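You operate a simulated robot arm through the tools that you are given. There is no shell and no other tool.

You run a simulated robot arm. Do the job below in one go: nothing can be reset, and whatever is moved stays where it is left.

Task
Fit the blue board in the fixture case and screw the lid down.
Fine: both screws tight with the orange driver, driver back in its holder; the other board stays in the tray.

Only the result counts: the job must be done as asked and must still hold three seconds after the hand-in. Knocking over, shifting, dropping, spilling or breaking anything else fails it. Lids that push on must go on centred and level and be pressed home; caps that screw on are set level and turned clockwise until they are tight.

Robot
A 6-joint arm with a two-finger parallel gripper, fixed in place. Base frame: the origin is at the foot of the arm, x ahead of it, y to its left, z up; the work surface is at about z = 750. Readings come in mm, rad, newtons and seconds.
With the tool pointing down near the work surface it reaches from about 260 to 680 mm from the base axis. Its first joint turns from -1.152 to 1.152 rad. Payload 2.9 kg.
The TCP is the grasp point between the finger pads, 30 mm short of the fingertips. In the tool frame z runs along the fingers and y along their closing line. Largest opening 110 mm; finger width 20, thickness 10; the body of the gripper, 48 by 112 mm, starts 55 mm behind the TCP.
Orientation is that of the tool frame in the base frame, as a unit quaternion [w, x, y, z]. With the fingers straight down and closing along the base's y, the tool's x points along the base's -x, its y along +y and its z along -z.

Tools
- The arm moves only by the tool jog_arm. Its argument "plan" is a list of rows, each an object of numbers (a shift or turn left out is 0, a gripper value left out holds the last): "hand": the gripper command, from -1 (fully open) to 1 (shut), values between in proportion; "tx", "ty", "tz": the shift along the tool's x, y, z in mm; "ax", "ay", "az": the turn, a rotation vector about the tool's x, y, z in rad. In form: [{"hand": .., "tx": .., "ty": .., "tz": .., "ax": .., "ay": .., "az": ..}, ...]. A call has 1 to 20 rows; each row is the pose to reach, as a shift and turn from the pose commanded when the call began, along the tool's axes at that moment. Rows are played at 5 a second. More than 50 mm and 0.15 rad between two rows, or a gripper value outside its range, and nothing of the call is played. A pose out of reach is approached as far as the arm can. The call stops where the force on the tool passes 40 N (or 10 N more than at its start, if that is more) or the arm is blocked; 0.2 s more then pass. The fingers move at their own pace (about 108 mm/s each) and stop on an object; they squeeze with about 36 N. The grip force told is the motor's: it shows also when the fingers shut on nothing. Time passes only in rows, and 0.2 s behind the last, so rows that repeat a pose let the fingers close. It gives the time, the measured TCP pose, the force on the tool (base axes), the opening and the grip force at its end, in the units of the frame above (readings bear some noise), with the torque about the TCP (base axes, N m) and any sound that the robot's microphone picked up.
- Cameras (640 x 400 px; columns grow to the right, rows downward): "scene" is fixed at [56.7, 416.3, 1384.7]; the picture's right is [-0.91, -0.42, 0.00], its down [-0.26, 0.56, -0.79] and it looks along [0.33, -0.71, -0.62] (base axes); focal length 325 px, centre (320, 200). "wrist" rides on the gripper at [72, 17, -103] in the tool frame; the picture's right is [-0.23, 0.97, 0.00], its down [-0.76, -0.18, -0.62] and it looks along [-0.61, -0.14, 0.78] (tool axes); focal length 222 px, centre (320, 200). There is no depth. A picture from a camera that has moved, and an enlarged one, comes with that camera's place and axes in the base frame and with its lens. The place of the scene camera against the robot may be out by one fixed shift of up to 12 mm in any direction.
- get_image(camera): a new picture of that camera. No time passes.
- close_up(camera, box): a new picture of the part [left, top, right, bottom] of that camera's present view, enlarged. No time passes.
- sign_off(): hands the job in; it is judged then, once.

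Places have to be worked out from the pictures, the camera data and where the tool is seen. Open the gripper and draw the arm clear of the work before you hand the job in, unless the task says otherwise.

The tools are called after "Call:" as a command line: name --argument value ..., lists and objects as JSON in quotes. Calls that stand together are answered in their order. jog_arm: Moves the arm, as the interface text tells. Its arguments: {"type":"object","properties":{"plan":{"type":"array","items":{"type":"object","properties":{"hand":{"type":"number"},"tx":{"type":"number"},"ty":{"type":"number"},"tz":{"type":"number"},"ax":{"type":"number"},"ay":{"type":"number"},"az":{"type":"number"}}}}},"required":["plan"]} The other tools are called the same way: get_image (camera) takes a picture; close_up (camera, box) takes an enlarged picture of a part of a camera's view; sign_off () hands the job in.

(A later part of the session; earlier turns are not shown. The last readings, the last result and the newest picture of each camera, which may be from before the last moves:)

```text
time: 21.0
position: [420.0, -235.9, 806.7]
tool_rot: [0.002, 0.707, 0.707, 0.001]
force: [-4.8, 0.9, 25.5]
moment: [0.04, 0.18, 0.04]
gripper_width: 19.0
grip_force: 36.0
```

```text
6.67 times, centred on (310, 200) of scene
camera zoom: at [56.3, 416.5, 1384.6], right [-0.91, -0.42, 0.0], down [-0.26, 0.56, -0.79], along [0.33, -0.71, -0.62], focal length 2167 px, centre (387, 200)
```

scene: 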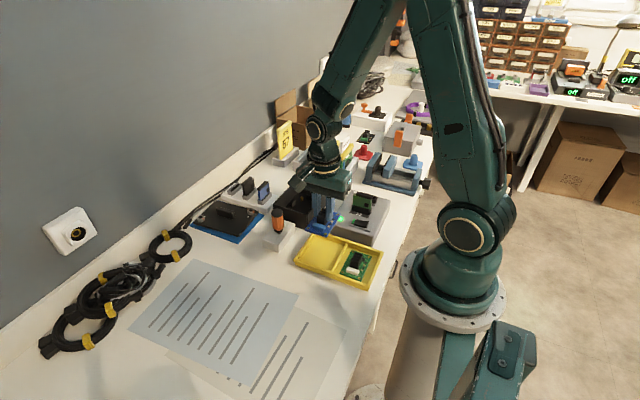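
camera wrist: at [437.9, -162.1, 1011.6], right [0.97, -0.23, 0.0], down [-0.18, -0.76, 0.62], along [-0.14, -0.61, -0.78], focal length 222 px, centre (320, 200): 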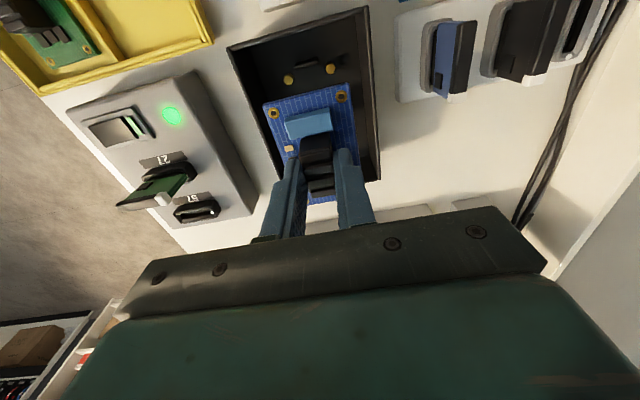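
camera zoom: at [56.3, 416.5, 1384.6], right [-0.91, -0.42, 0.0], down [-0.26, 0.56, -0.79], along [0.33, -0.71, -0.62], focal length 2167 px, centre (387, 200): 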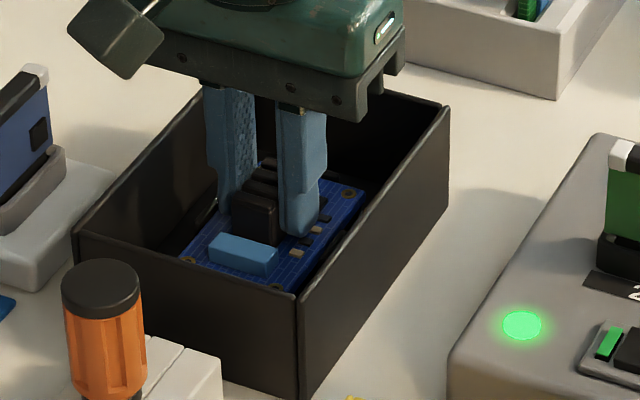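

By scale the +y side of the board stayed near tab height (≈771), so the +y edge is probably caught on the +y tab. I lift 12 mm and check how the board sits in the grip.

Call:
jog_arm --plan '[{"hand": 1, "tz": -4}, {"tz": -8}, {"tz": -14}, {"tz": -20}, {"tz": -20}]'

Call:
get_image --camera "wrist"

Call:
close_up --camera "wrist" --box '[240, 60, 400, 210]'

Call:
close_up --camera "scene" --box '[275, 170, 345, 230]'

```text
time: 22.2
position: [421.5, -236.1, 825.4]
tool_rot: [0.0, 0.708, 0.707, -0.001]
force: [-0.1, 0.3, -0.5]
moment: [-0.03, 0.05, 0.0]
gripper_width: 18.9
grip_force: 36.1
```

```text
taken
camera wrist: at [435.4, -162.4, 927.6], right [0.97, -0.23, 0.0], down [-0.18, -0.76, 0.62], along [-0.14, -0.61, -0.78], focal length 222 px, centre (320, 200)
```

wrist: 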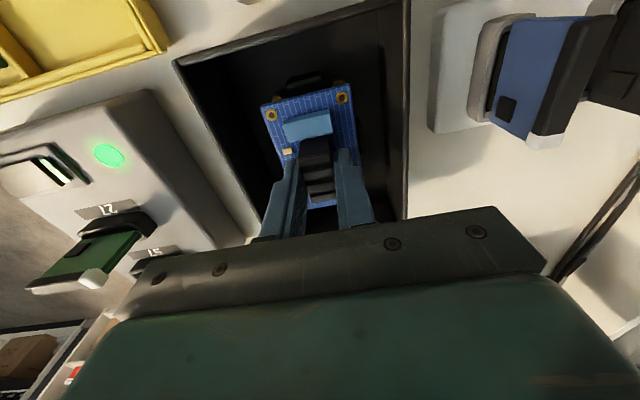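

```text
2.67 times, centred on (320, 135) of wrist
camera zoom: at [435.4, -162.4, 927.6], right [0.97, -0.23, 0.0], down [-0.18, -0.76, 0.62], along [-0.14, -0.61, -0.78], focal length 592 px, centre (320, 373)
```

zoom: 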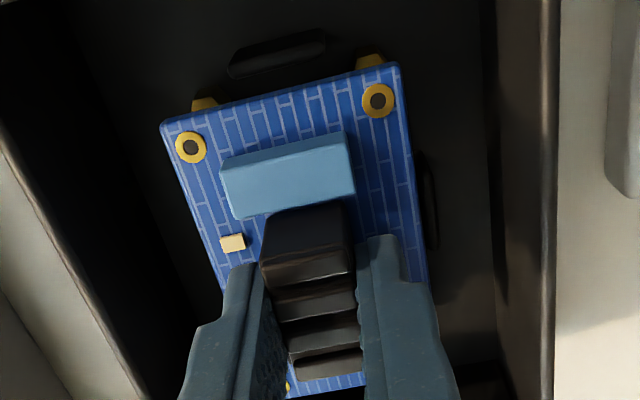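

```text
6.67 times, centred on (310, 200) of scene
camera zoom: at [56.7, 416.3, 1384.7], right [-0.91, -0.42, 0.0], down [-0.26, 0.56, -0.79], along [0.33, -0.71, -0.62], focal length 2167 px, centre (387, 200)
```

zoom: 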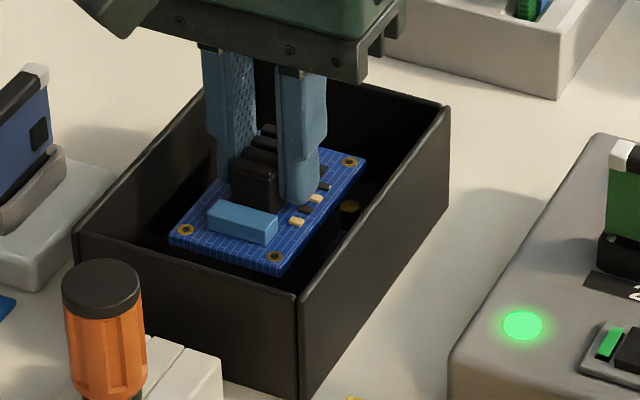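

The board slid up evenly in the grip and is still level. I zoom the scene camera to measure board thickness and its height over the visible post.

Call:
close_up --camera "scene" --box '[290, 180, 326, 216]'

Call:
close_up --camera "wrist" --box '[280, 70, 360, 110]'

```text
11.11 times, centred on (308, 198) of scene
camera zoom: at [56.7, 416.3, 1384.7], right [-0.91, -0.42, 0.0], down [-0.26, 0.56, -0.79], along [0.33, -0.71, -0.62], focal length 3611 px, centre (453, 222)
```

zoom: 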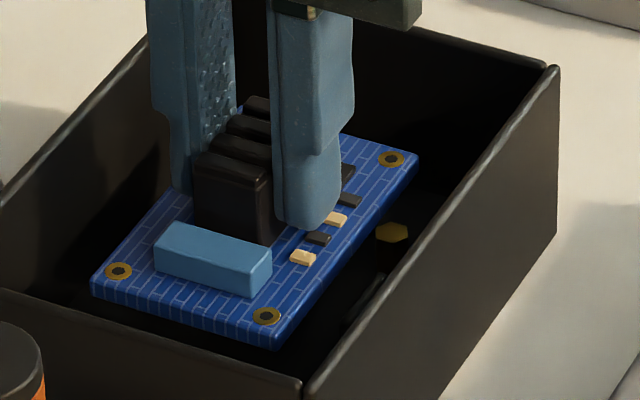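

```text
8.00 times, centred on (320, 90) of wrist
camera zoom: at [435.4, -162.4, 927.6], right [0.97, -0.23, 0.0], down [-0.18, -0.76, 0.62], along [-0.14, -0.61, -0.78], focal length 1777 px, centre (320, 1080)
```

zoom: 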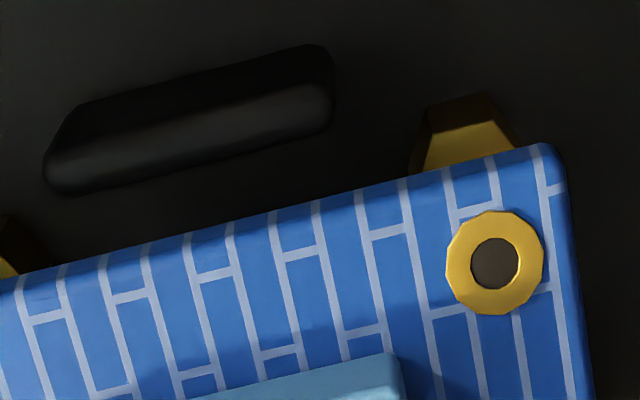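

I zoom further to get the board's edge thickness and the post height precisely.

Call:
close_up --camera "scene" --box '[292, 202, 308, 214]'

Call:
close_up --camera "scene" --box '[302, 188, 318, 206]'

```text
16.00 times, centred on (300, 208) of scene
camera zoom: at [56.7, 416.3, 1384.7], right [-0.91, -0.42, 0.0], down [-0.26, 0.56, -0.79], along [0.33, -0.71, -0.62], focal length 5200 px, centre (640, 72)
```

zoom: 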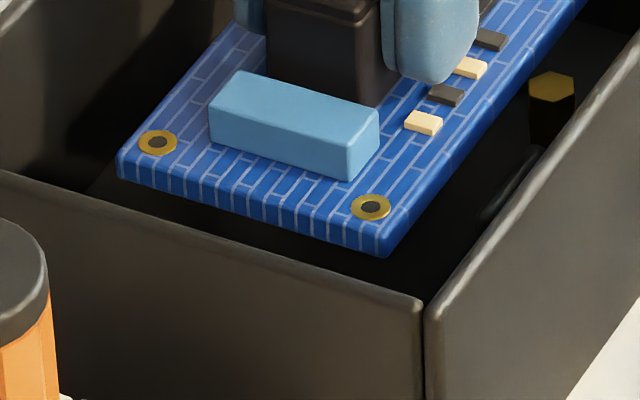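

```text
16.00 times, centred on (310, 197) of scene
camera zoom: at [56.7, 416.3, 1384.7], right [-0.91, -0.42, 0.0], down [-0.26, 0.56, -0.79], along [0.33, -0.71, -0.62], focal length 5200 px, centre (480, 248)
```

zoom: 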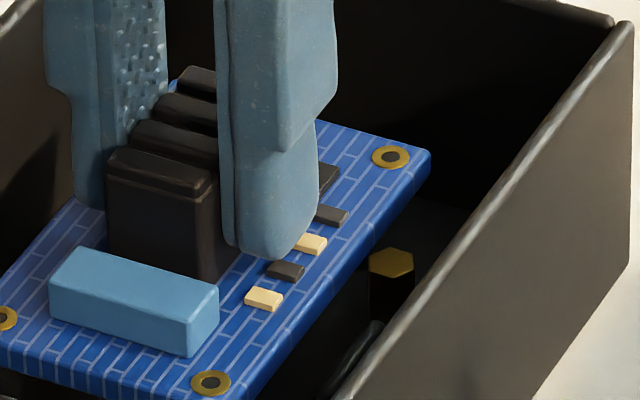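

The board is about 5 mm thick, which puts its underside at post height at the earlier contact, so it was most likely seated evenly. I realign by +0.5/+0.2 mm and lower it again slowly.

Call:
jog_arm --plan '[{"tx": 0.2, "ty": 0.5, "tz": 4}, {"tx": 0.2, "ty": 0.5, "tz": 8}, {"tx": 0.2, "ty": 0.5, "tz": 12}, {"tx": 0.2, "ty": 0.5, "tz": 14}, {"tx": 0.2, "ty": 0.5, "tz": 15}, {"tx": 0.2, "ty": 0.5, "tz": 16}, {"tx": 0.2, "ty": 0.5, "tz": 17}]'

Call:
close_up --camera "wrist" --box '[240, 60, 400, 180]'

Call:
close_up --camera "scene" --box '[290, 180, 326, 216]'

```text
time: 23.8
position: [420.2, -236.1, 808.5]
tool_rot: [0.0, 0.708, 0.707, 0.0]
force: [0.6, -0.2, -0.2]
moment: [-0.01, 0.01, -0.01]
gripper_width: 18.9
grip_force: 36.2
```

```text
3.33 times, centred on (320, 120) of wrist
camera zoom: at [436.0, -163.0, 911.2], right [0.97, -0.23, 0.0], down [-0.18, -0.76, 0.62], along [-0.14, -0.61, -0.78], focal length 740 px, centre (320, 467)
```

zoom: 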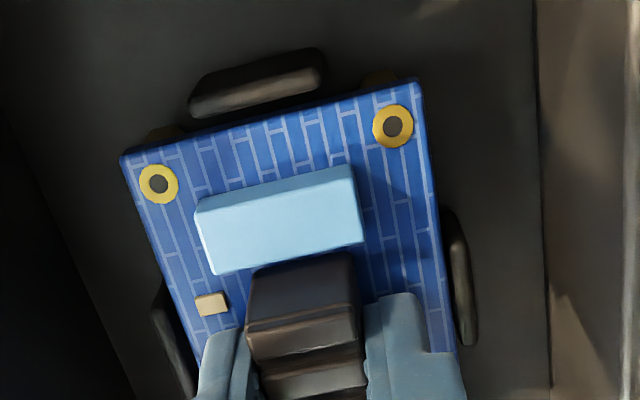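

```text
11.11 times, centred on (308, 198) of scene
camera zoom: at [56.7, 416.3, 1384.7], right [-0.91, -0.42, 0.0], down [-0.26, 0.56, -0.79], along [0.33, -0.71, -0.62], focal length 3611 px, centre (453, 222)
```

zoom: 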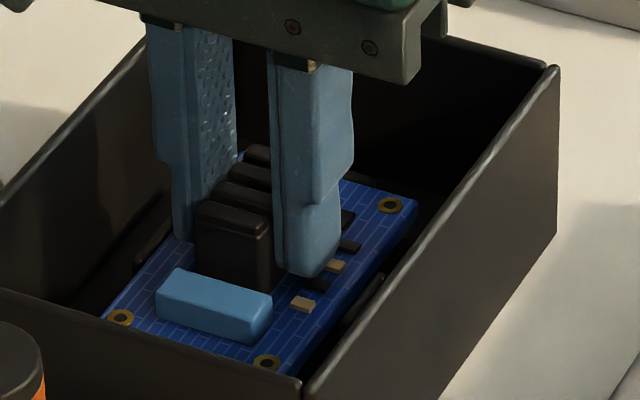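

No contact yet, and the board looks centred between the tabs with visible gaps. I continue down in 1 mm steps.

Call:
jog_arm --plan '[{"tz": 1}, {"tz": 2}, {"tz": 3}, {"tz": 4}]'

Call:
close_up --camera "wrist" --box '[240, 60, 400, 180]'

Call:
close_up --camera "scene" --box '[290, 180, 326, 216]'

```text
time: 24.8
position: [420.3, -234.8, 805.7]
tool_rot: [0.001, 0.707, 0.707, 0.0]
force: [-7.5, 4.0, 25.0]
moment: [0.04, 0.21, -0.01]
gripper_width: 19.0
grip_force: 36.2
```

```text
3.33 times, centred on (320, 120) of wrist
camera zoom: at [436.2, -162.4, 908.7], right [0.97, -0.23, 0.0], down [-0.18, -0.76, 0.62], along [-0.14, -0.61, -0.78], focal length 740 px, centre (320, 467)
```

zoom: 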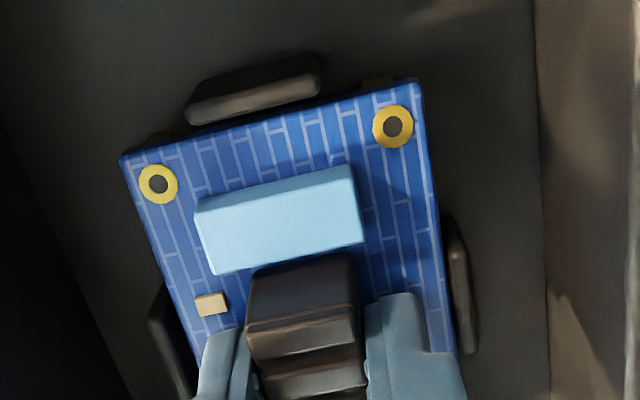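

```text
11.11 times, centred on (308, 198) of scene
camera zoom: at [56.2, 416.6, 1384.6], right [-0.91, -0.42, 0.0], down [-0.26, 0.56, -0.79], along [0.33, -0.71, -0.62], focal length 3611 px, centre (453, 222)
```

zoom: 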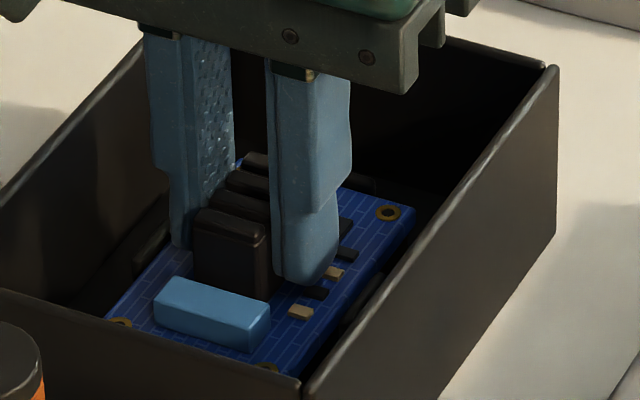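

Contact again at the same height with the force centred on the tool, consistent with all four posts. I ease off 1 mm, open the fingers slightly, and lift to inspect.

Call:
jog_arm --plan '[{"hand": 1, "tz": -1}, {"tz": -1, "hand": 0.5}, {"tz": -1, "hand": 0.42}, {"tz": -1, "hand": 0.42}]'

Call:
close_up --camera "wrist" --box '[240, 60, 400, 180]'

Call:
close_up --camera "scene" --box '[290, 180, 326, 216]'

```text
time: 25.8
position: [421.3, -234.5, 807.1]
tool_rot: [0.001, 0.707, 0.707, 0.0]
force: [0.9, -0.3, 0.1]
moment: [-0.01, 0.02, 0.0]
gripper_width: 31.9
grip_force: 0.1
```

```text
3.33 times, centred on (320, 120) of wrist
camera zoom: at [436.3, -162.3, 908.2], right [0.97, -0.23, 0.0], down [-0.18, -0.76, 0.62], along [-0.14, -0.61, -0.78], focal length 740 px, centre (320, 467)
```

zoom: 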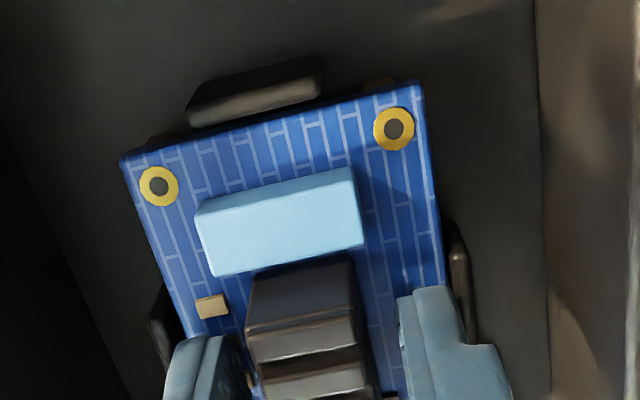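

```text
11.11 times, centred on (308, 198) of scene
camera zoom: at [56.7, 416.3, 1384.7], right [-0.91, -0.42, 0.0], down [-0.26, 0.56, -0.79], along [0.33, -0.71, -0.62], focal length 3611 px, centre (453, 222)
```

zoom: 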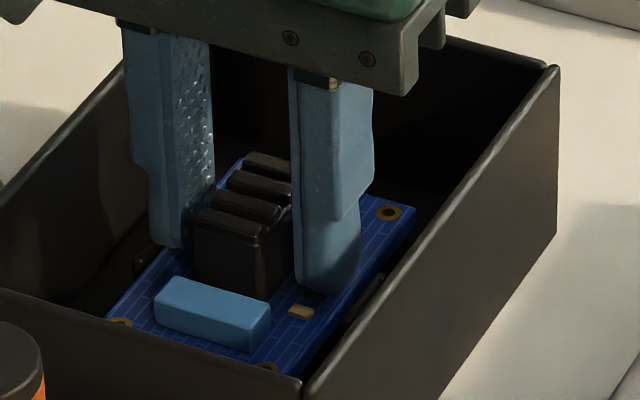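

The board stayed put on release. I lift straight up and inspect it from above.

Call:
jog_arm --plan '[{"tz": -10}, {"tz": -30}, {"tz": -60}, {"tz": -95}, {"tz": -130}, {"tz": -160}, {"tz": -160}]'

Call:
get_image --camera "wrist"

Call:
close_up --camera "wrist" --box '[250, 60, 380, 170]'

Call:
close_up --camera "scene" --box '[275, 165, 335, 225]'

```text
time: 27.4
position: [420.4, -234.2, 969.2]
tool_rot: [0.0, 0.707, 0.707, 0.0]
force: [1.1, 0.1, -0.3]
moment: [0.01, -0.03, 0.0]
gripper_width: 31.7
grip_force: 0.1
```

```text
taken
camera wrist: at [435.5, -161.3, 1070.1], right [0.97, -0.23, 0.0], down [-0.18, -0.76, 0.62], along [-0.14, -0.61, -0.78], focal length 222 px, centre (320, 200)
```

wrist: 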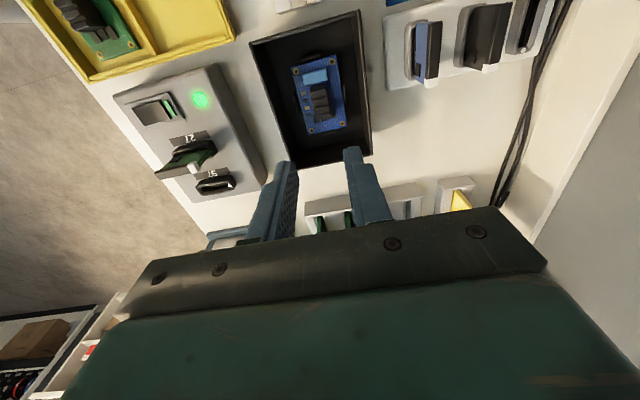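

```text
3.64 times, centred on (315, 115) of wrist
camera zoom: at [435.5, -161.3, 1070.1], right [0.97, -0.23, 0.0], down [-0.18, -0.76, 0.62], along [-0.14, -0.61, -0.78], focal length 808 px, centre (338, 509)
```

zoom: 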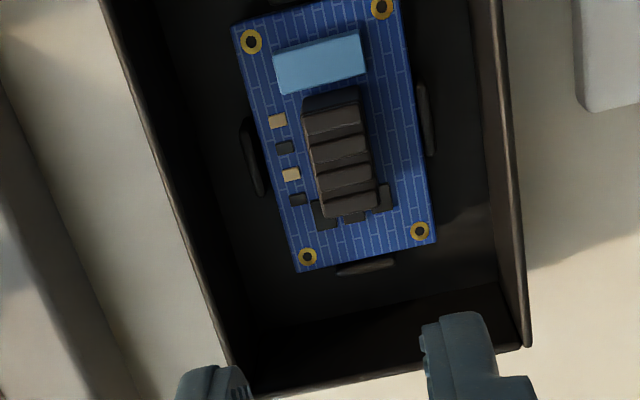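

```text
6.67 times, centred on (305, 195) of scene
camera zoom: at [56.7, 416.3, 1384.7], right [-0.91, -0.42, 0.0], down [-0.26, 0.56, -0.79], along [0.33, -0.71, -0.62], focal length 2167 px, centre (420, 233)
```

zoom: 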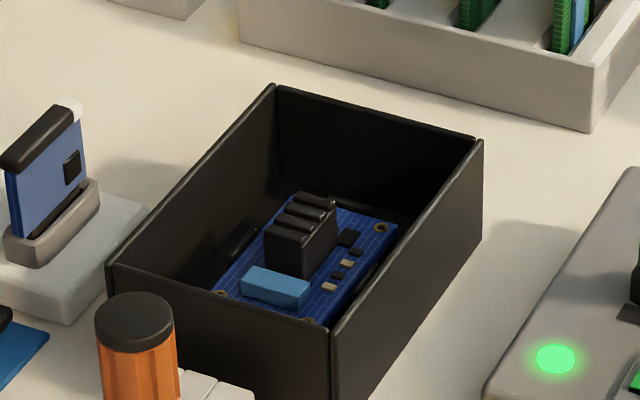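

The board lies level, but its height over the posts is uncertain, so I zoom on each guide tab.

Call:
close_up --camera "wrist" --box '[295, 120, 345, 150]'

Call:
close_up --camera "wrist" --box '[280, 45, 350, 85]'

Call:
close_up --camera "wrist" --box '[280, 80, 380, 130]'

Call:
close_up --camera "scene" --box '[284, 185, 320, 218]'

```text
12.80 times, centred on (320, 135) of wrist
camera zoom: at [435.5, -161.3, 1070.1], right [0.97, -0.23, 0.0], down [-0.18, -0.76, 0.62], along [-0.14, -0.61, -0.78], focal length 2843 px, centre (320, 1032)
```

zoom: 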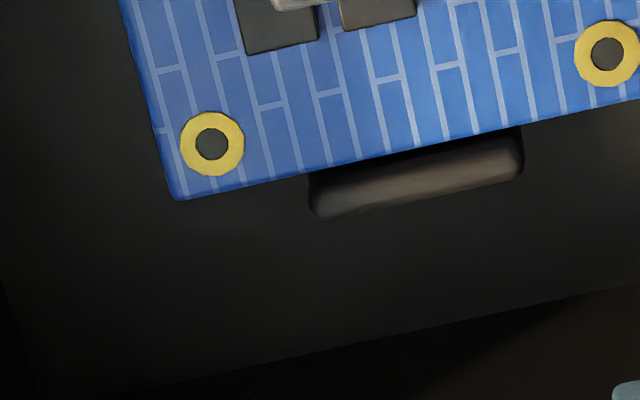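

```text
9.14 times, centred on (315, 65) of wrist
camera zoom: at [435.5, -161.3, 1070.1], right [0.97, -0.23, 0.0], down [-0.18, -0.76, 0.62], along [-0.14, -0.61, -0.78], focal length 2031 px, centre (366, 1434)
```

zoom: 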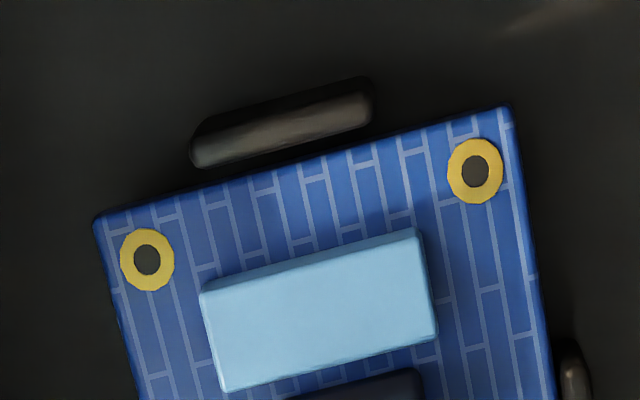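

```text
6.40 times, centred on (330, 105) of wrist
camera zoom: at [435.5, -161.3, 1070.1], right [0.97, -0.23, 0.0], down [-0.18, -0.76, 0.62], along [-0.14, -0.61, -0.78], focal length 1422 px, centre (256, 808)
```

zoom: 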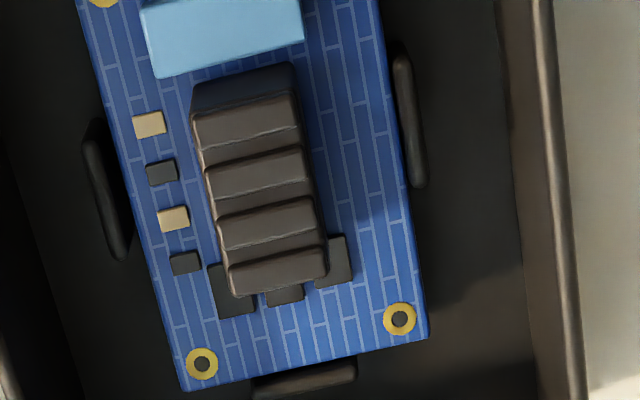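

```text
12.12 times, centred on (302, 202) of scene
camera zoom: at [56.7, 416.3, 1384.7], right [-0.91, -0.42, 0.0], down [-0.26, 0.56, -0.79], along [0.33, -0.71, -0.62], focal length 3939 px, centre (538, 182)
```

zoom: 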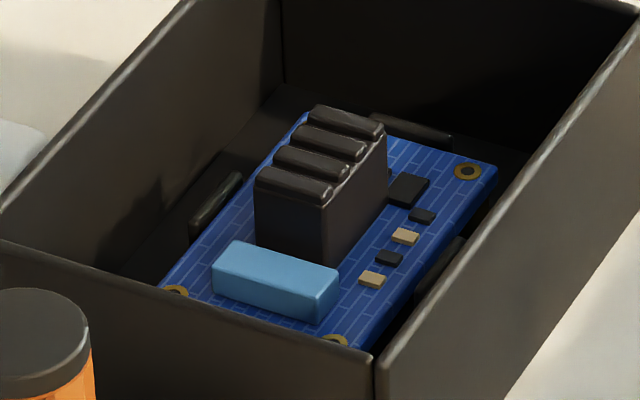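

The tabs rise to or above the board surface with gaps all round, so the board sits between them on the posts. Next I travel to the lid, turning the tool back so that the fingers close across its handle (yaw about +0.07).

Call:
jog_arm --plan '[{"hand": 0.2, "tx": 11, "ty": 15, "az": -0.137}, {"tx": 22, "ty": 30, "az": -0.274}, {"tx": 33, "ty": 45, "az": -0.41}, {"tx": 45, "ty": 60, "az": -0.547}, {"tx": 56, "ty": 75, "az": -0.684}, {"tx": 67, "ty": 90, "az": -0.82}, {"tx": 78, "ty": 105, "az": -0.957}, {"tx": 90, "ty": 120, "az": -1.094}, {"tx": 101, "ty": 135, "az": -1.23}, {"tx": 112, "ty": 150, "az": -1.367}, {"tx": 123, "ty": 165, "az": -1.504}, {"tx": 133, "ty": 177, "az": -1.641}, {"tx": 133, "ty": 177, "az": -1.641}]'

Call:
get_image --camera "wrist"

Call:
close_up --camera "wrist" --box '[230, 20, 420, 160]'

```text
time: 30.2
position: [599.1, -101.4, 965.7]
tool_rot: [0.0, -0.035, 0.999, 0.0]
force: [0.2, 0.2, 0.2]
moment: [0.04, -0.05, -0.02]
gripper_width: 44.1
grip_force: 0.1
```

```text
taken
camera wrist: at [523.3, -89.0, 1068.3], right [0.16, 0.99, 0.0], down [0.77, -0.12, 0.62], along [0.61, -0.1, -0.78], focal length 222 px, centre (320, 200)
```

wrist: 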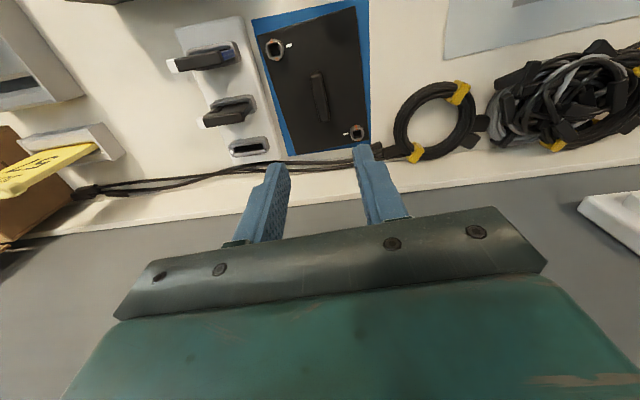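

```text
2.86 times, centred on (325, 90) of wrist
camera zoom: at [523.3, -89.0, 1068.3], right [0.16, 0.99, 0.0], down [0.77, -0.12, 0.62], along [0.61, -0.1, -0.78], focal length 635 px, centre (306, 514)
```

zoom: 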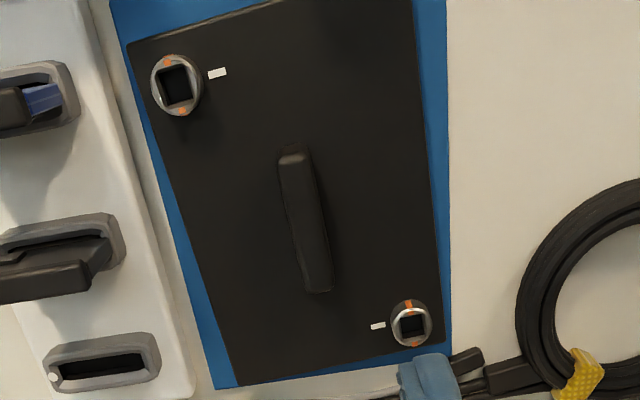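

The tool yaw matches the lid edges to within 0.01 rad and the TCP is within 2 mm of the lid centre. I descend to about z = 830 and recheck.

Call:
jog_arm --plan '[{"hand": 0.2, "tx": 1.6, "ty": 0.6, "tz": 30}, {"tx": 1.6, "ty": 0.6, "tz": 60}, {"tx": 1.6, "ty": 0.6, "tz": 90}, {"tx": 1.6, "ty": 0.6, "tz": 120}, {"tx": 1.6, "ty": 0.6, "tz": 135}, {"tx": 1.6, "ty": 0.6, "tz": 135}]'

Call:
get_image --camera "wrist"

Call:
close_up --camera "wrist" --box '[220, 60, 420, 210]'

Call:
close_up --camera "scene" --box '[180, 165, 280, 245]'

```text
time: 31.6
position: [597.7, -100.2, 830.9]
tool_rot: [0.0, -0.036, 0.999, 0.0]
force: [0.2, -0.2, 0.7]
moment: [0.0, -0.02, 0.0]
gripper_width: 44.0
grip_force: 0.1
```

```text
taken
camera wrist: at [522.1, -88.4, 932.9], right [0.16, 0.99, 0.0], down [0.77, -0.12, 0.62], along [0.62, -0.1, -0.78], focal length 222 px, centre (320, 200)
```

wrist: 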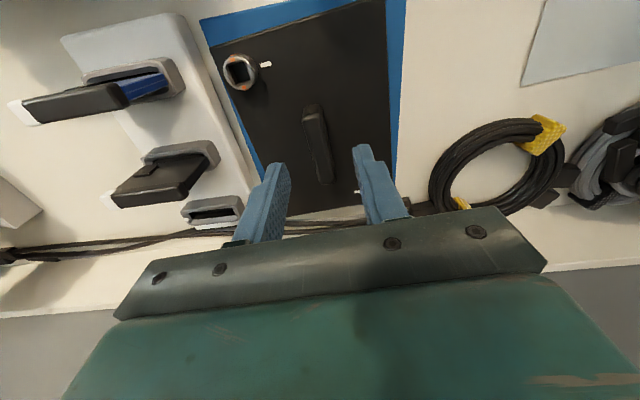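

```text
2.67 times, centred on (320, 135) of wrist
camera zoom: at [522.1, -88.4, 932.9], right [0.16, 0.99, 0.0], down [0.77, -0.12, 0.62], along [0.62, -0.1, -0.78], focal length 592 px, centre (320, 373)
```

zoom: 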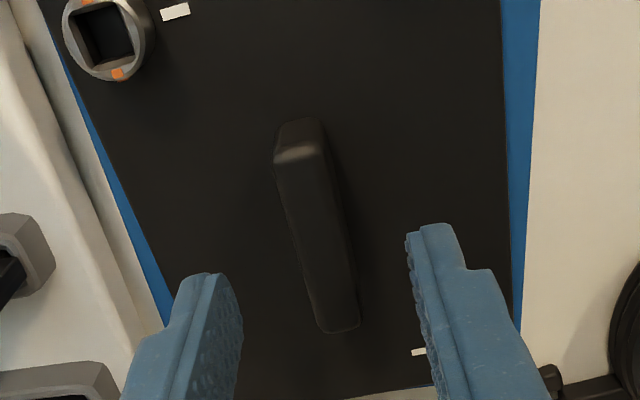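

```text
5.00 times, centred on (230, 205) of scene
camera zoom: at [56.7, 416.3, 1384.7], right [-0.91, -0.42, 0.0], down [-0.26, 0.56, -0.79], along [0.33, -0.71, -0.62], focal length 1625 px, centre (770, 175)
```

zoom: 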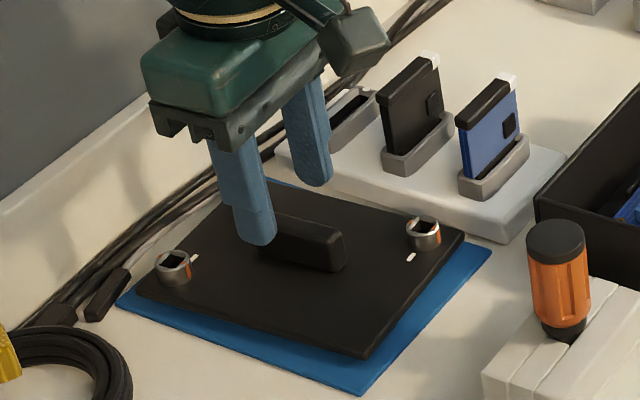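

The handle stands about 25 mm tall between the fingers (top near z≈788). I lower 30 mm so the tips straddle it and close.

Call:
jog_arm --plan '[{"hand": 0.2, "tz": 10}, {"tz": 20}, {"tz": 27}, {"tz": 30}, {"tz": 30}, {"tz": 30, "hand": 0.6}, {"tz": 30, "hand": 1}, {"tz": 30, "hand": 1}, {"tz": 30, "hand": 1}]'

Call:
close_up --camera "wrist" --box '[220, 40, 420, 210]'

Call:
close_up --camera "scene" --box '[180, 165, 280, 245]'

```text
time: 33.6
position: [595.1, -101.7, 801.3]
tool_rot: [0.0, -0.035, 0.999, -0.001]
force: [0.3, 1.6, -0.9]
moment: [-0.03, -0.05, 0.0]
gripper_width: 13.2
grip_force: 35.4
```

```text
2.35 times, centred on (320, 125) of wrist
camera zoom: at [520.8, -89.3, 903.1], right [0.16, 0.99, 0.0], down [0.77, -0.12, 0.62], along [0.62, -0.1, -0.78], focal length 523 px, centre (320, 376)
```

zoom: 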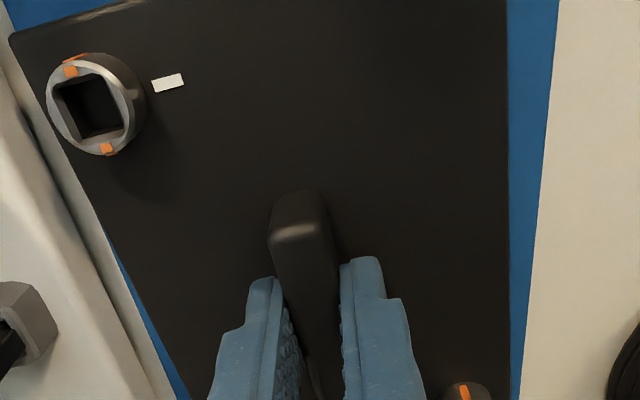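

```text
5.00 times, centred on (230, 205) of scene
camera zoom: at [56.7, 416.3, 1384.7], right [-0.91, -0.42, 0.0], down [-0.26, 0.56, -0.79], along [0.33, -0.71, -0.62], focal length 1625 px, centre (770, 175)
```

zoom: 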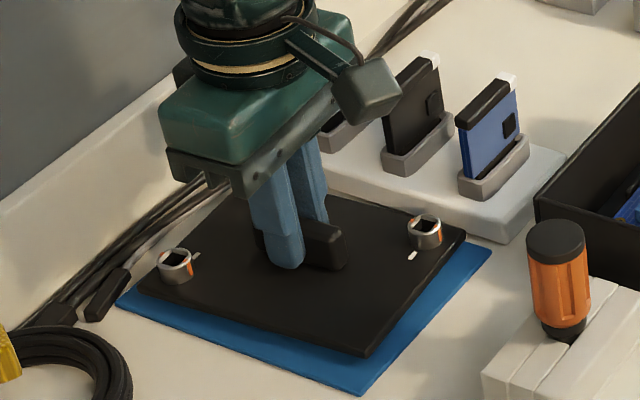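

The handle is gripped (13.2 mm). I lift the lid straight up and verify it hangs level.

Call:
jog_arm --plan '[{"hand": 1, "tz": -5}, {"tz": -12}, {"tz": -25}, {"tz": -45}, {"tz": -70}, {"tz": -100}, {"tz": -130}, {"tz": -150}, {"tz": -150}]'

Call:
get_image --camera "wrist"

Call:
close_up --camera "scene" --box '[170, 100, 330, 240]'

```text
time: 35.6
position: [596.5, -101.0, 951.5]
tool_rot: [0.0, -0.035, 0.999, 0.0]
force: [0.0, -1.0, -1.0]
moment: [-0.01, 0.0, -0.03]
gripper_width: 12.9
grip_force: 36.2
```

```text
taken
camera wrist: at [521.4, -88.6, 1053.0], right [0.16, 0.99, 0.0], down [0.77, -0.12, 0.62], along [0.62, -0.1, -0.78], focal length 222 px, centre (320, 200)
```

wrist: 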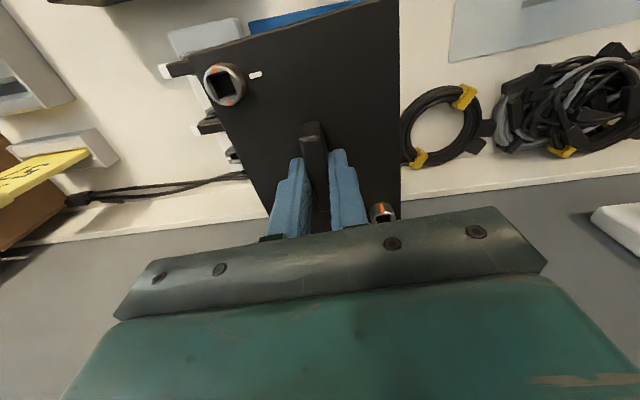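

```text
2.86 times, centred on (250, 170) of scene
camera zoom: at [56.8, 416.3, 1384.7], right [-0.91, -0.42, 0.0], down [-0.26, 0.56, -0.79], along [0.33, -0.71, -0.62], focal length 928 px, centre (520, 286)
```

zoom: 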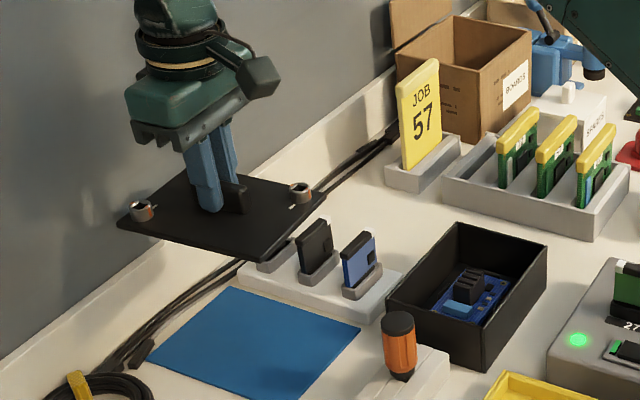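

The lid hangs level. I zoom in to measure its pose in the hand.

Call:
close_up --camera "wrist" --box '[180, 0, 430, 220]'

```text
1.82 times, centred on (305, 110) of wrist
camera zoom: at [521.4, -88.6, 1053.0], right [0.16, 0.99, 0.0], down [0.77, -0.12, 0.62], along [0.62, -0.1, -0.78], focal length 404 px, centre (347, 364)
```

zoom: 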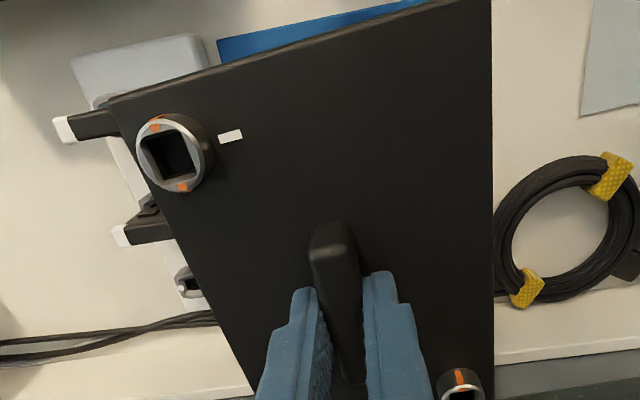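

I look at the lid's edge and underside in the scene view, to know whether it has a lip.

Call:
close_up --camera "scene" --box '[195, 150, 290, 200]'

Call:
close_up --camera "scene" --box '[270, 170, 330, 240]'

```text
6.74 times, centred on (242, 175) of scene
camera zoom: at [56.8, 416.3, 1384.7], right [-0.91, -0.42, 0.0], down [-0.26, 0.56, -0.79], along [0.33, -0.71, -0.62], focal length 2189 px, centre (842, 368)
```

zoom: 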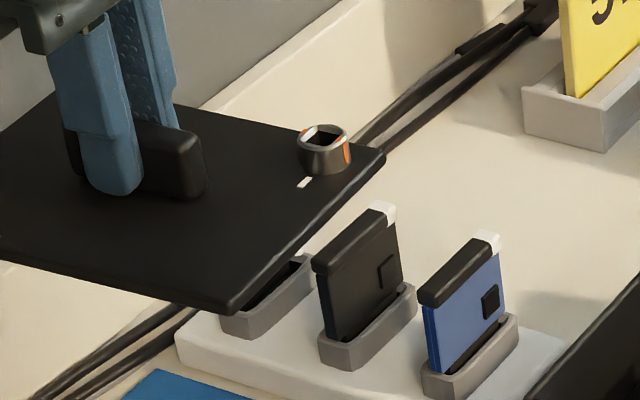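

```text
5.71 times, centred on (300, 205) of scene
camera zoom: at [56.8, 416.3, 1384.7], right [-0.91, -0.42, 0.0], down [-0.26, 0.56, -0.79], along [0.33, -0.71, -0.62], focal length 1857 px, centre (434, 171)
```

zoom: 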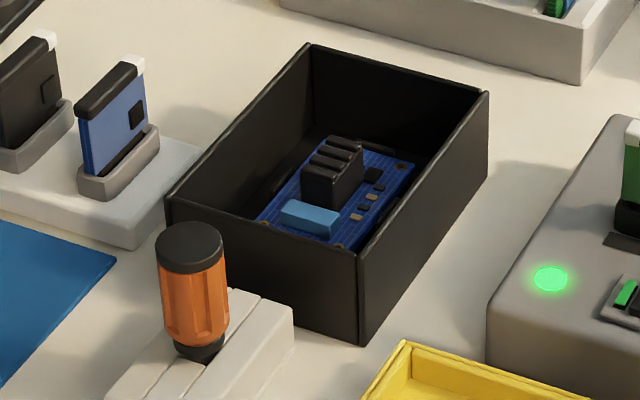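

The lid is a flat plate centred in the grip. I carry it over the case while turning it about 90° clockwise, staying high.

Call:
jog_arm --plan '[{"hand": 1, "tx": 15.4, "ty": -10.1, "az": 0.136}, {"tx": 30.8, "ty": -20.2, "az": 0.273}, {"tx": 46.3, "ty": -30.3, "az": 0.409}, {"tx": 61.7, "ty": -40.4, "az": 0.545}, {"tx": 77.1, "ty": -50.5, "az": 0.682}, {"tx": 92.5, "ty": -60.6, "az": 0.818}, {"tx": 108, "ty": -70.8, "az": 0.954}, {"tx": 123.4, "ty": -80.9, "az": 1.091}, {"tx": 138.8, "ty": -91, "az": 1.227}, {"tx": 154.2, "ty": -101, "az": 1.363}, {"tx": 169.7, "ty": -111.2, "az": 1.5}, {"tx": 185.1, "ty": -121.3, "az": 1.636}, {"tx": 185.1, "ty": -121.3, "az": 1.636}, {"tx": 185.1, "ty": -121.3, "az": 1.636}]'

Call:
get_image --camera "wrist"

Call:
get_image --camera "scene"

```text
time: 38.6
position: [420.4, -235.8, 952.3]
tool_rot: [0.0, 0.706, 0.709, -0.001]
force: [-0.6, 0.0, -0.7]
moment: [0.01, -0.04, 0.0]
gripper_width: 13.0
grip_force: 36.0
```

```text
taken
camera wrist: at [435.7, -162.7, 1053.9], right [0.97, -0.22, 0.0], down [-0.17, -0.76, 0.62], along [-0.14, -0.61, -0.78], focal length 222 px, centre (320, 200)
```

wrist: 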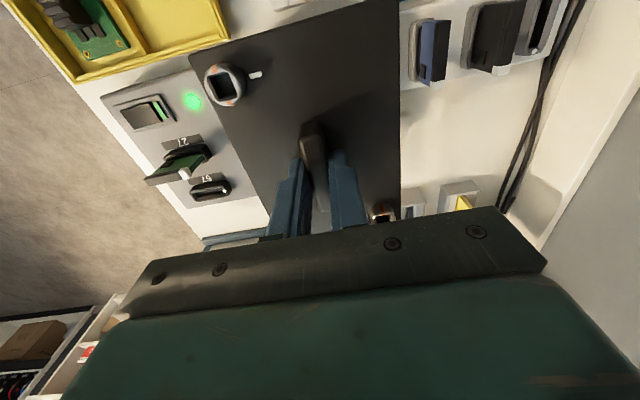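

```text
taken
```

scene: 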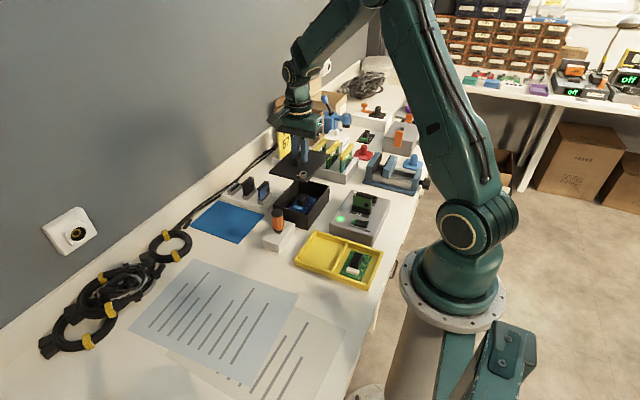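

The lid is over the case, TCP at (418.7, -234.7). I lower to about 20 mm above the rim and check.

Call:
jog_arm --plan '[{"hand": 1, "tz": 20, "tx": -0.2, "ty": -0.3}, {"tz": 40, "tx": -0.2, "ty": -0.3}, {"tz": 60, "tx": -0.2, "ty": -0.3}, {"tz": 75, "tx": -0.2, "ty": -0.3}, {"tz": 80, "tx": -0.2, "ty": -0.3}, {"tz": 80, "tx": -0.2, "ty": -0.3}]'

Call:
get_image --camera "wrist"

Call:
close_up --camera "scene" --box '[250, 140, 350, 240]'

```text
time: 40.0
position: [419.2, -235.9, 869.9]
tool_rot: [0.0, 0.705, 0.709, 0.0]
force: [0.4, -1.2, -1.1]
moment: [0.02, 0.0, 0.0]
gripper_width: 12.9
grip_force: 36.1
```

```text
taken
camera wrist: at [435.0, -162.6, 972.6], right [0.97, -0.22, 0.0], down [-0.17, -0.76, 0.62], along [-0.14, -0.61, -0.78], focal length 222 px, centre (320, 200)
```

wrist: 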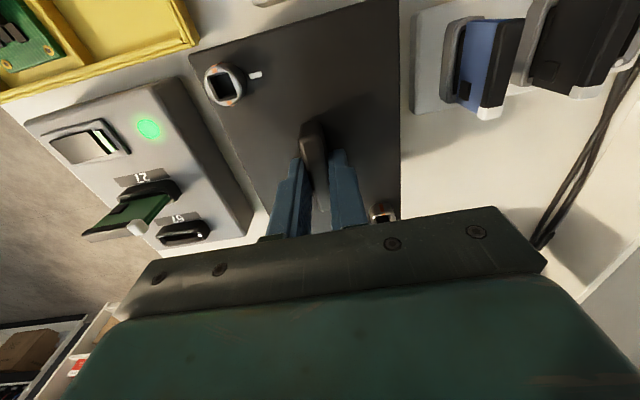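

```text
4.00 times, centred on (300, 190) of scene
camera zoom: at [56.8, 416.3, 1384.7], right [-0.91, -0.42, 0.0], down [-0.26, 0.56, -0.79], along [0.33, -0.71, -0.62], focal length 1300 px, centre (400, 240)
```

zoom: 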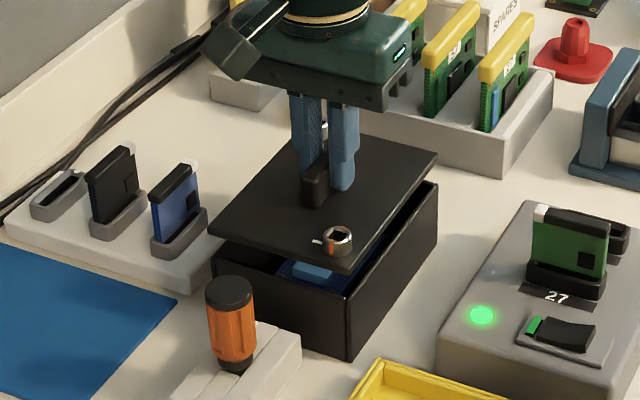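

I zoom in on lid and rim corners in the scene view to compare their alignment.

Call:
close_up --camera "scene" --box '[295, 160, 315, 175]'

Call:
close_up --camera "scene" --box '[275, 195, 295, 210]'

Call:
close_up --camera "scene" --box '[296, 170, 316, 185]'

Call:
close_up --camera "scene" --box '[245, 185, 265, 210]'

```text
16.00 times, centred on (305, 168) of scene
camera zoom: at [56.8, 416.3, 1384.7], right [-0.91, -0.42, 0.0], down [-0.26, 0.56, -0.79], along [0.33, -0.71, -0.62], focal length 5200 px, centre (560, 720)
```

zoom: 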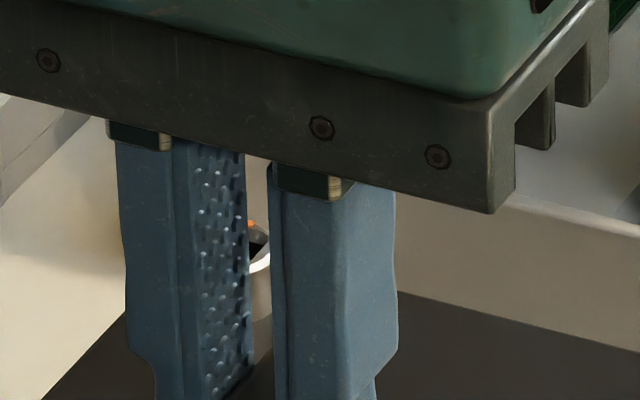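

```text
16.00 times, centred on (285, 202) of scene
camera zoom: at [56.8, 416.3, 1384.7], right [-0.91, -0.42, 0.0], down [-0.26, 0.56, -0.79], along [0.33, -0.71, -0.62], focal length 5200 px, centre (880, 160)
```

zoom: 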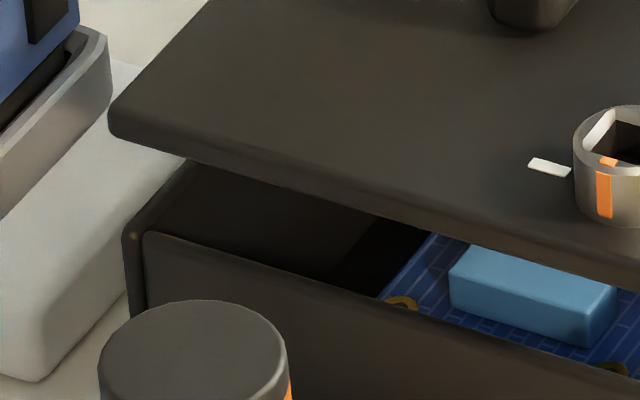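

```text
16.00 times, centred on (306, 178) of scene
camera zoom: at [56.8, 416.3, 1384.7], right [-0.91, -0.42, 0.0], down [-0.26, 0.56, -0.79], along [0.33, -0.71, -0.62], focal length 5200 px, centre (544, 560)
```

zoom: 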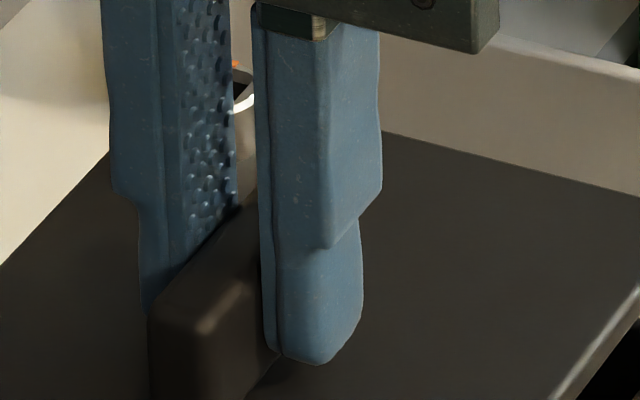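

```text
16.00 times, centred on (255, 198) of scene
camera zoom: at [56.8, 416.3, 1384.7], right [-0.91, -0.42, 0.0], down [-0.26, 0.56, -0.79], along [0.33, -0.71, -0.62], focal length 5200 px, centre (1360, 240)
```

zoom: 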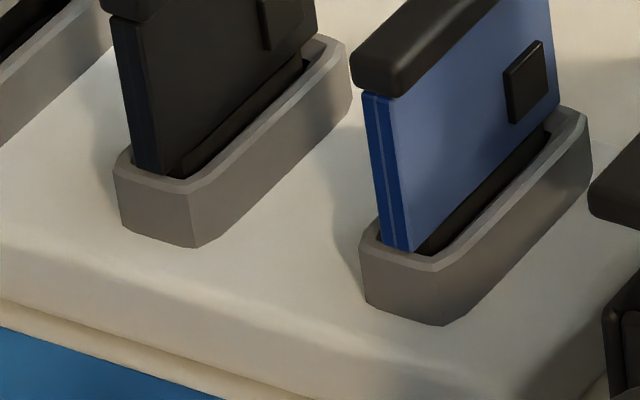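

Call:
close_up --camera "scene" --box '[278, 200, 298, 218]'

Call:
close_up --camera "scene" --box '[298, 172, 318, 190]'

```text
16.00 times, centred on (288, 209) of scene
camera zoom: at [56.8, 416.3, 1384.7], right [-0.91, -0.42, 0.0], down [-0.26, 0.56, -0.79], along [0.33, -0.71, -0.62], focal length 5200 px, centre (832, 56)
```

zoom: 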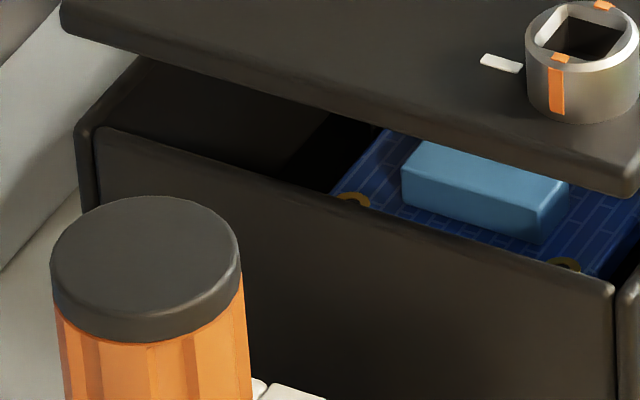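

```text
16.00 times, centred on (308, 181) of scene
camera zoom: at [56.8, 416.3, 1384.7], right [-0.91, -0.42, 0.0], down [-0.26, 0.56, -0.79], along [0.33, -0.71, -0.62], focal length 5200 px, centre (512, 504)
```

zoom: 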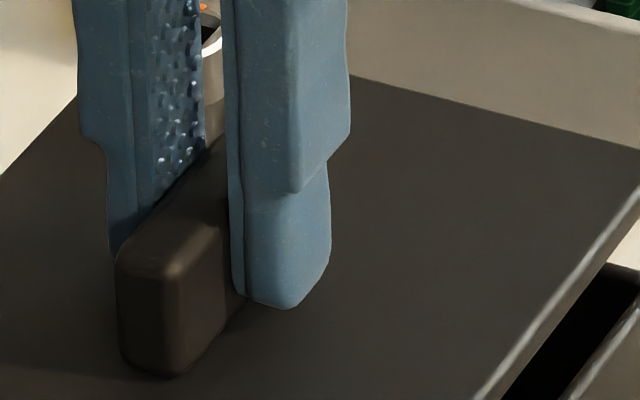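

Both visible lid corners sit within 1 mm of the rim corners with an even 21 mm gap, so the lid is centred and level. I lower it slowly onto the rim.

Call:
jog_arm --plan '[{"hand": 1, "tz": 6}, {"tz": 12}, {"tz": 16}, {"tz": 18}, {"tz": 19}, {"tz": 19}]'

Call:
close_up --camera "scene" --box '[255, 165, 320, 225]'

```text
time: 41.4
position: [420.5, -235.3, 853.0]
tool_rot: [0.0, 0.705, 0.709, 0.0]
force: [0.3, 0.2, -1.6]
moment: [0.05, 0.03, 0.0]
gripper_width: 13.1
grip_force: 36.4
```

```text
6.67 times, centred on (288, 195) of scene
camera zoom: at [56.7, 416.3, 1384.7], right [-0.91, -0.42, 0.0], down [-0.26, 0.56, -0.79], along [0.33, -0.71, -0.62], focal length 2167 px, centre (537, 233)
```

zoom: 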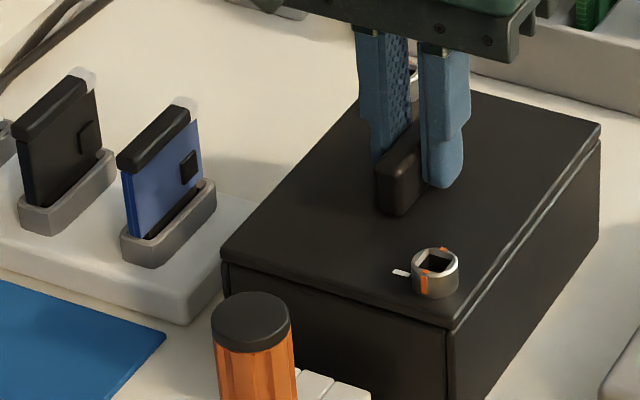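

The lid is a few millimetres over the rim and lined up. I continue down in 1 mm steps to contact.

Call:
jog_arm --plan '[{"hand": 1, "tz": 1}, {"tz": 2}, {"tz": 3}, {"tz": 3}]'

Call:
close_up --camera "wrist" --box '[180, 0, 430, 220]'

Call:
close_up --camera "scene" --box '[255, 165, 320, 225]'

```text
time: 42.4
position: [420.3, -235.6, 849.6]
tool_rot: [0.0, 0.705, 0.709, 0.0]
force: [-5.7, 2.8, 21.5]
moment: [0.44, 0.18, -0.04]
gripper_width: 12.9
grip_force: 36.1
```

```text
1.82 times, centred on (305, 110) of wrist
camera zoom: at [434.7, -162.6, 952.1], right [0.97, -0.22, 0.0], down [-0.17, -0.76, 0.62], along [-0.14, -0.61, -0.78], focal length 404 px, centre (347, 364)
```

zoom: 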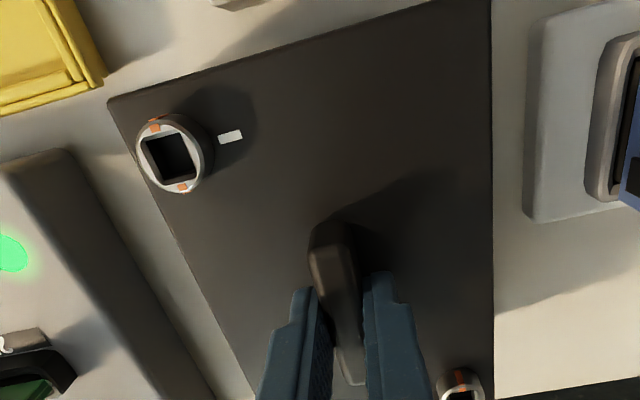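

```text
6.67 times, centred on (288, 195) of scene
camera zoom: at [56.3, 416.5, 1384.6], right [-0.91, -0.42, 0.0], down [-0.26, 0.56, -0.79], along [0.33, -0.71, -0.62], focal length 2167 px, centre (537, 233)
```

zoom: 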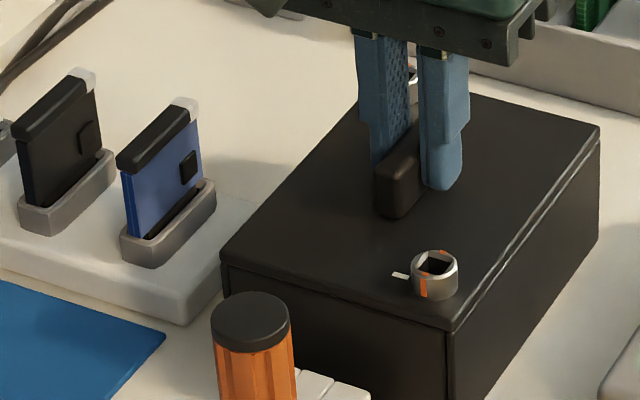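

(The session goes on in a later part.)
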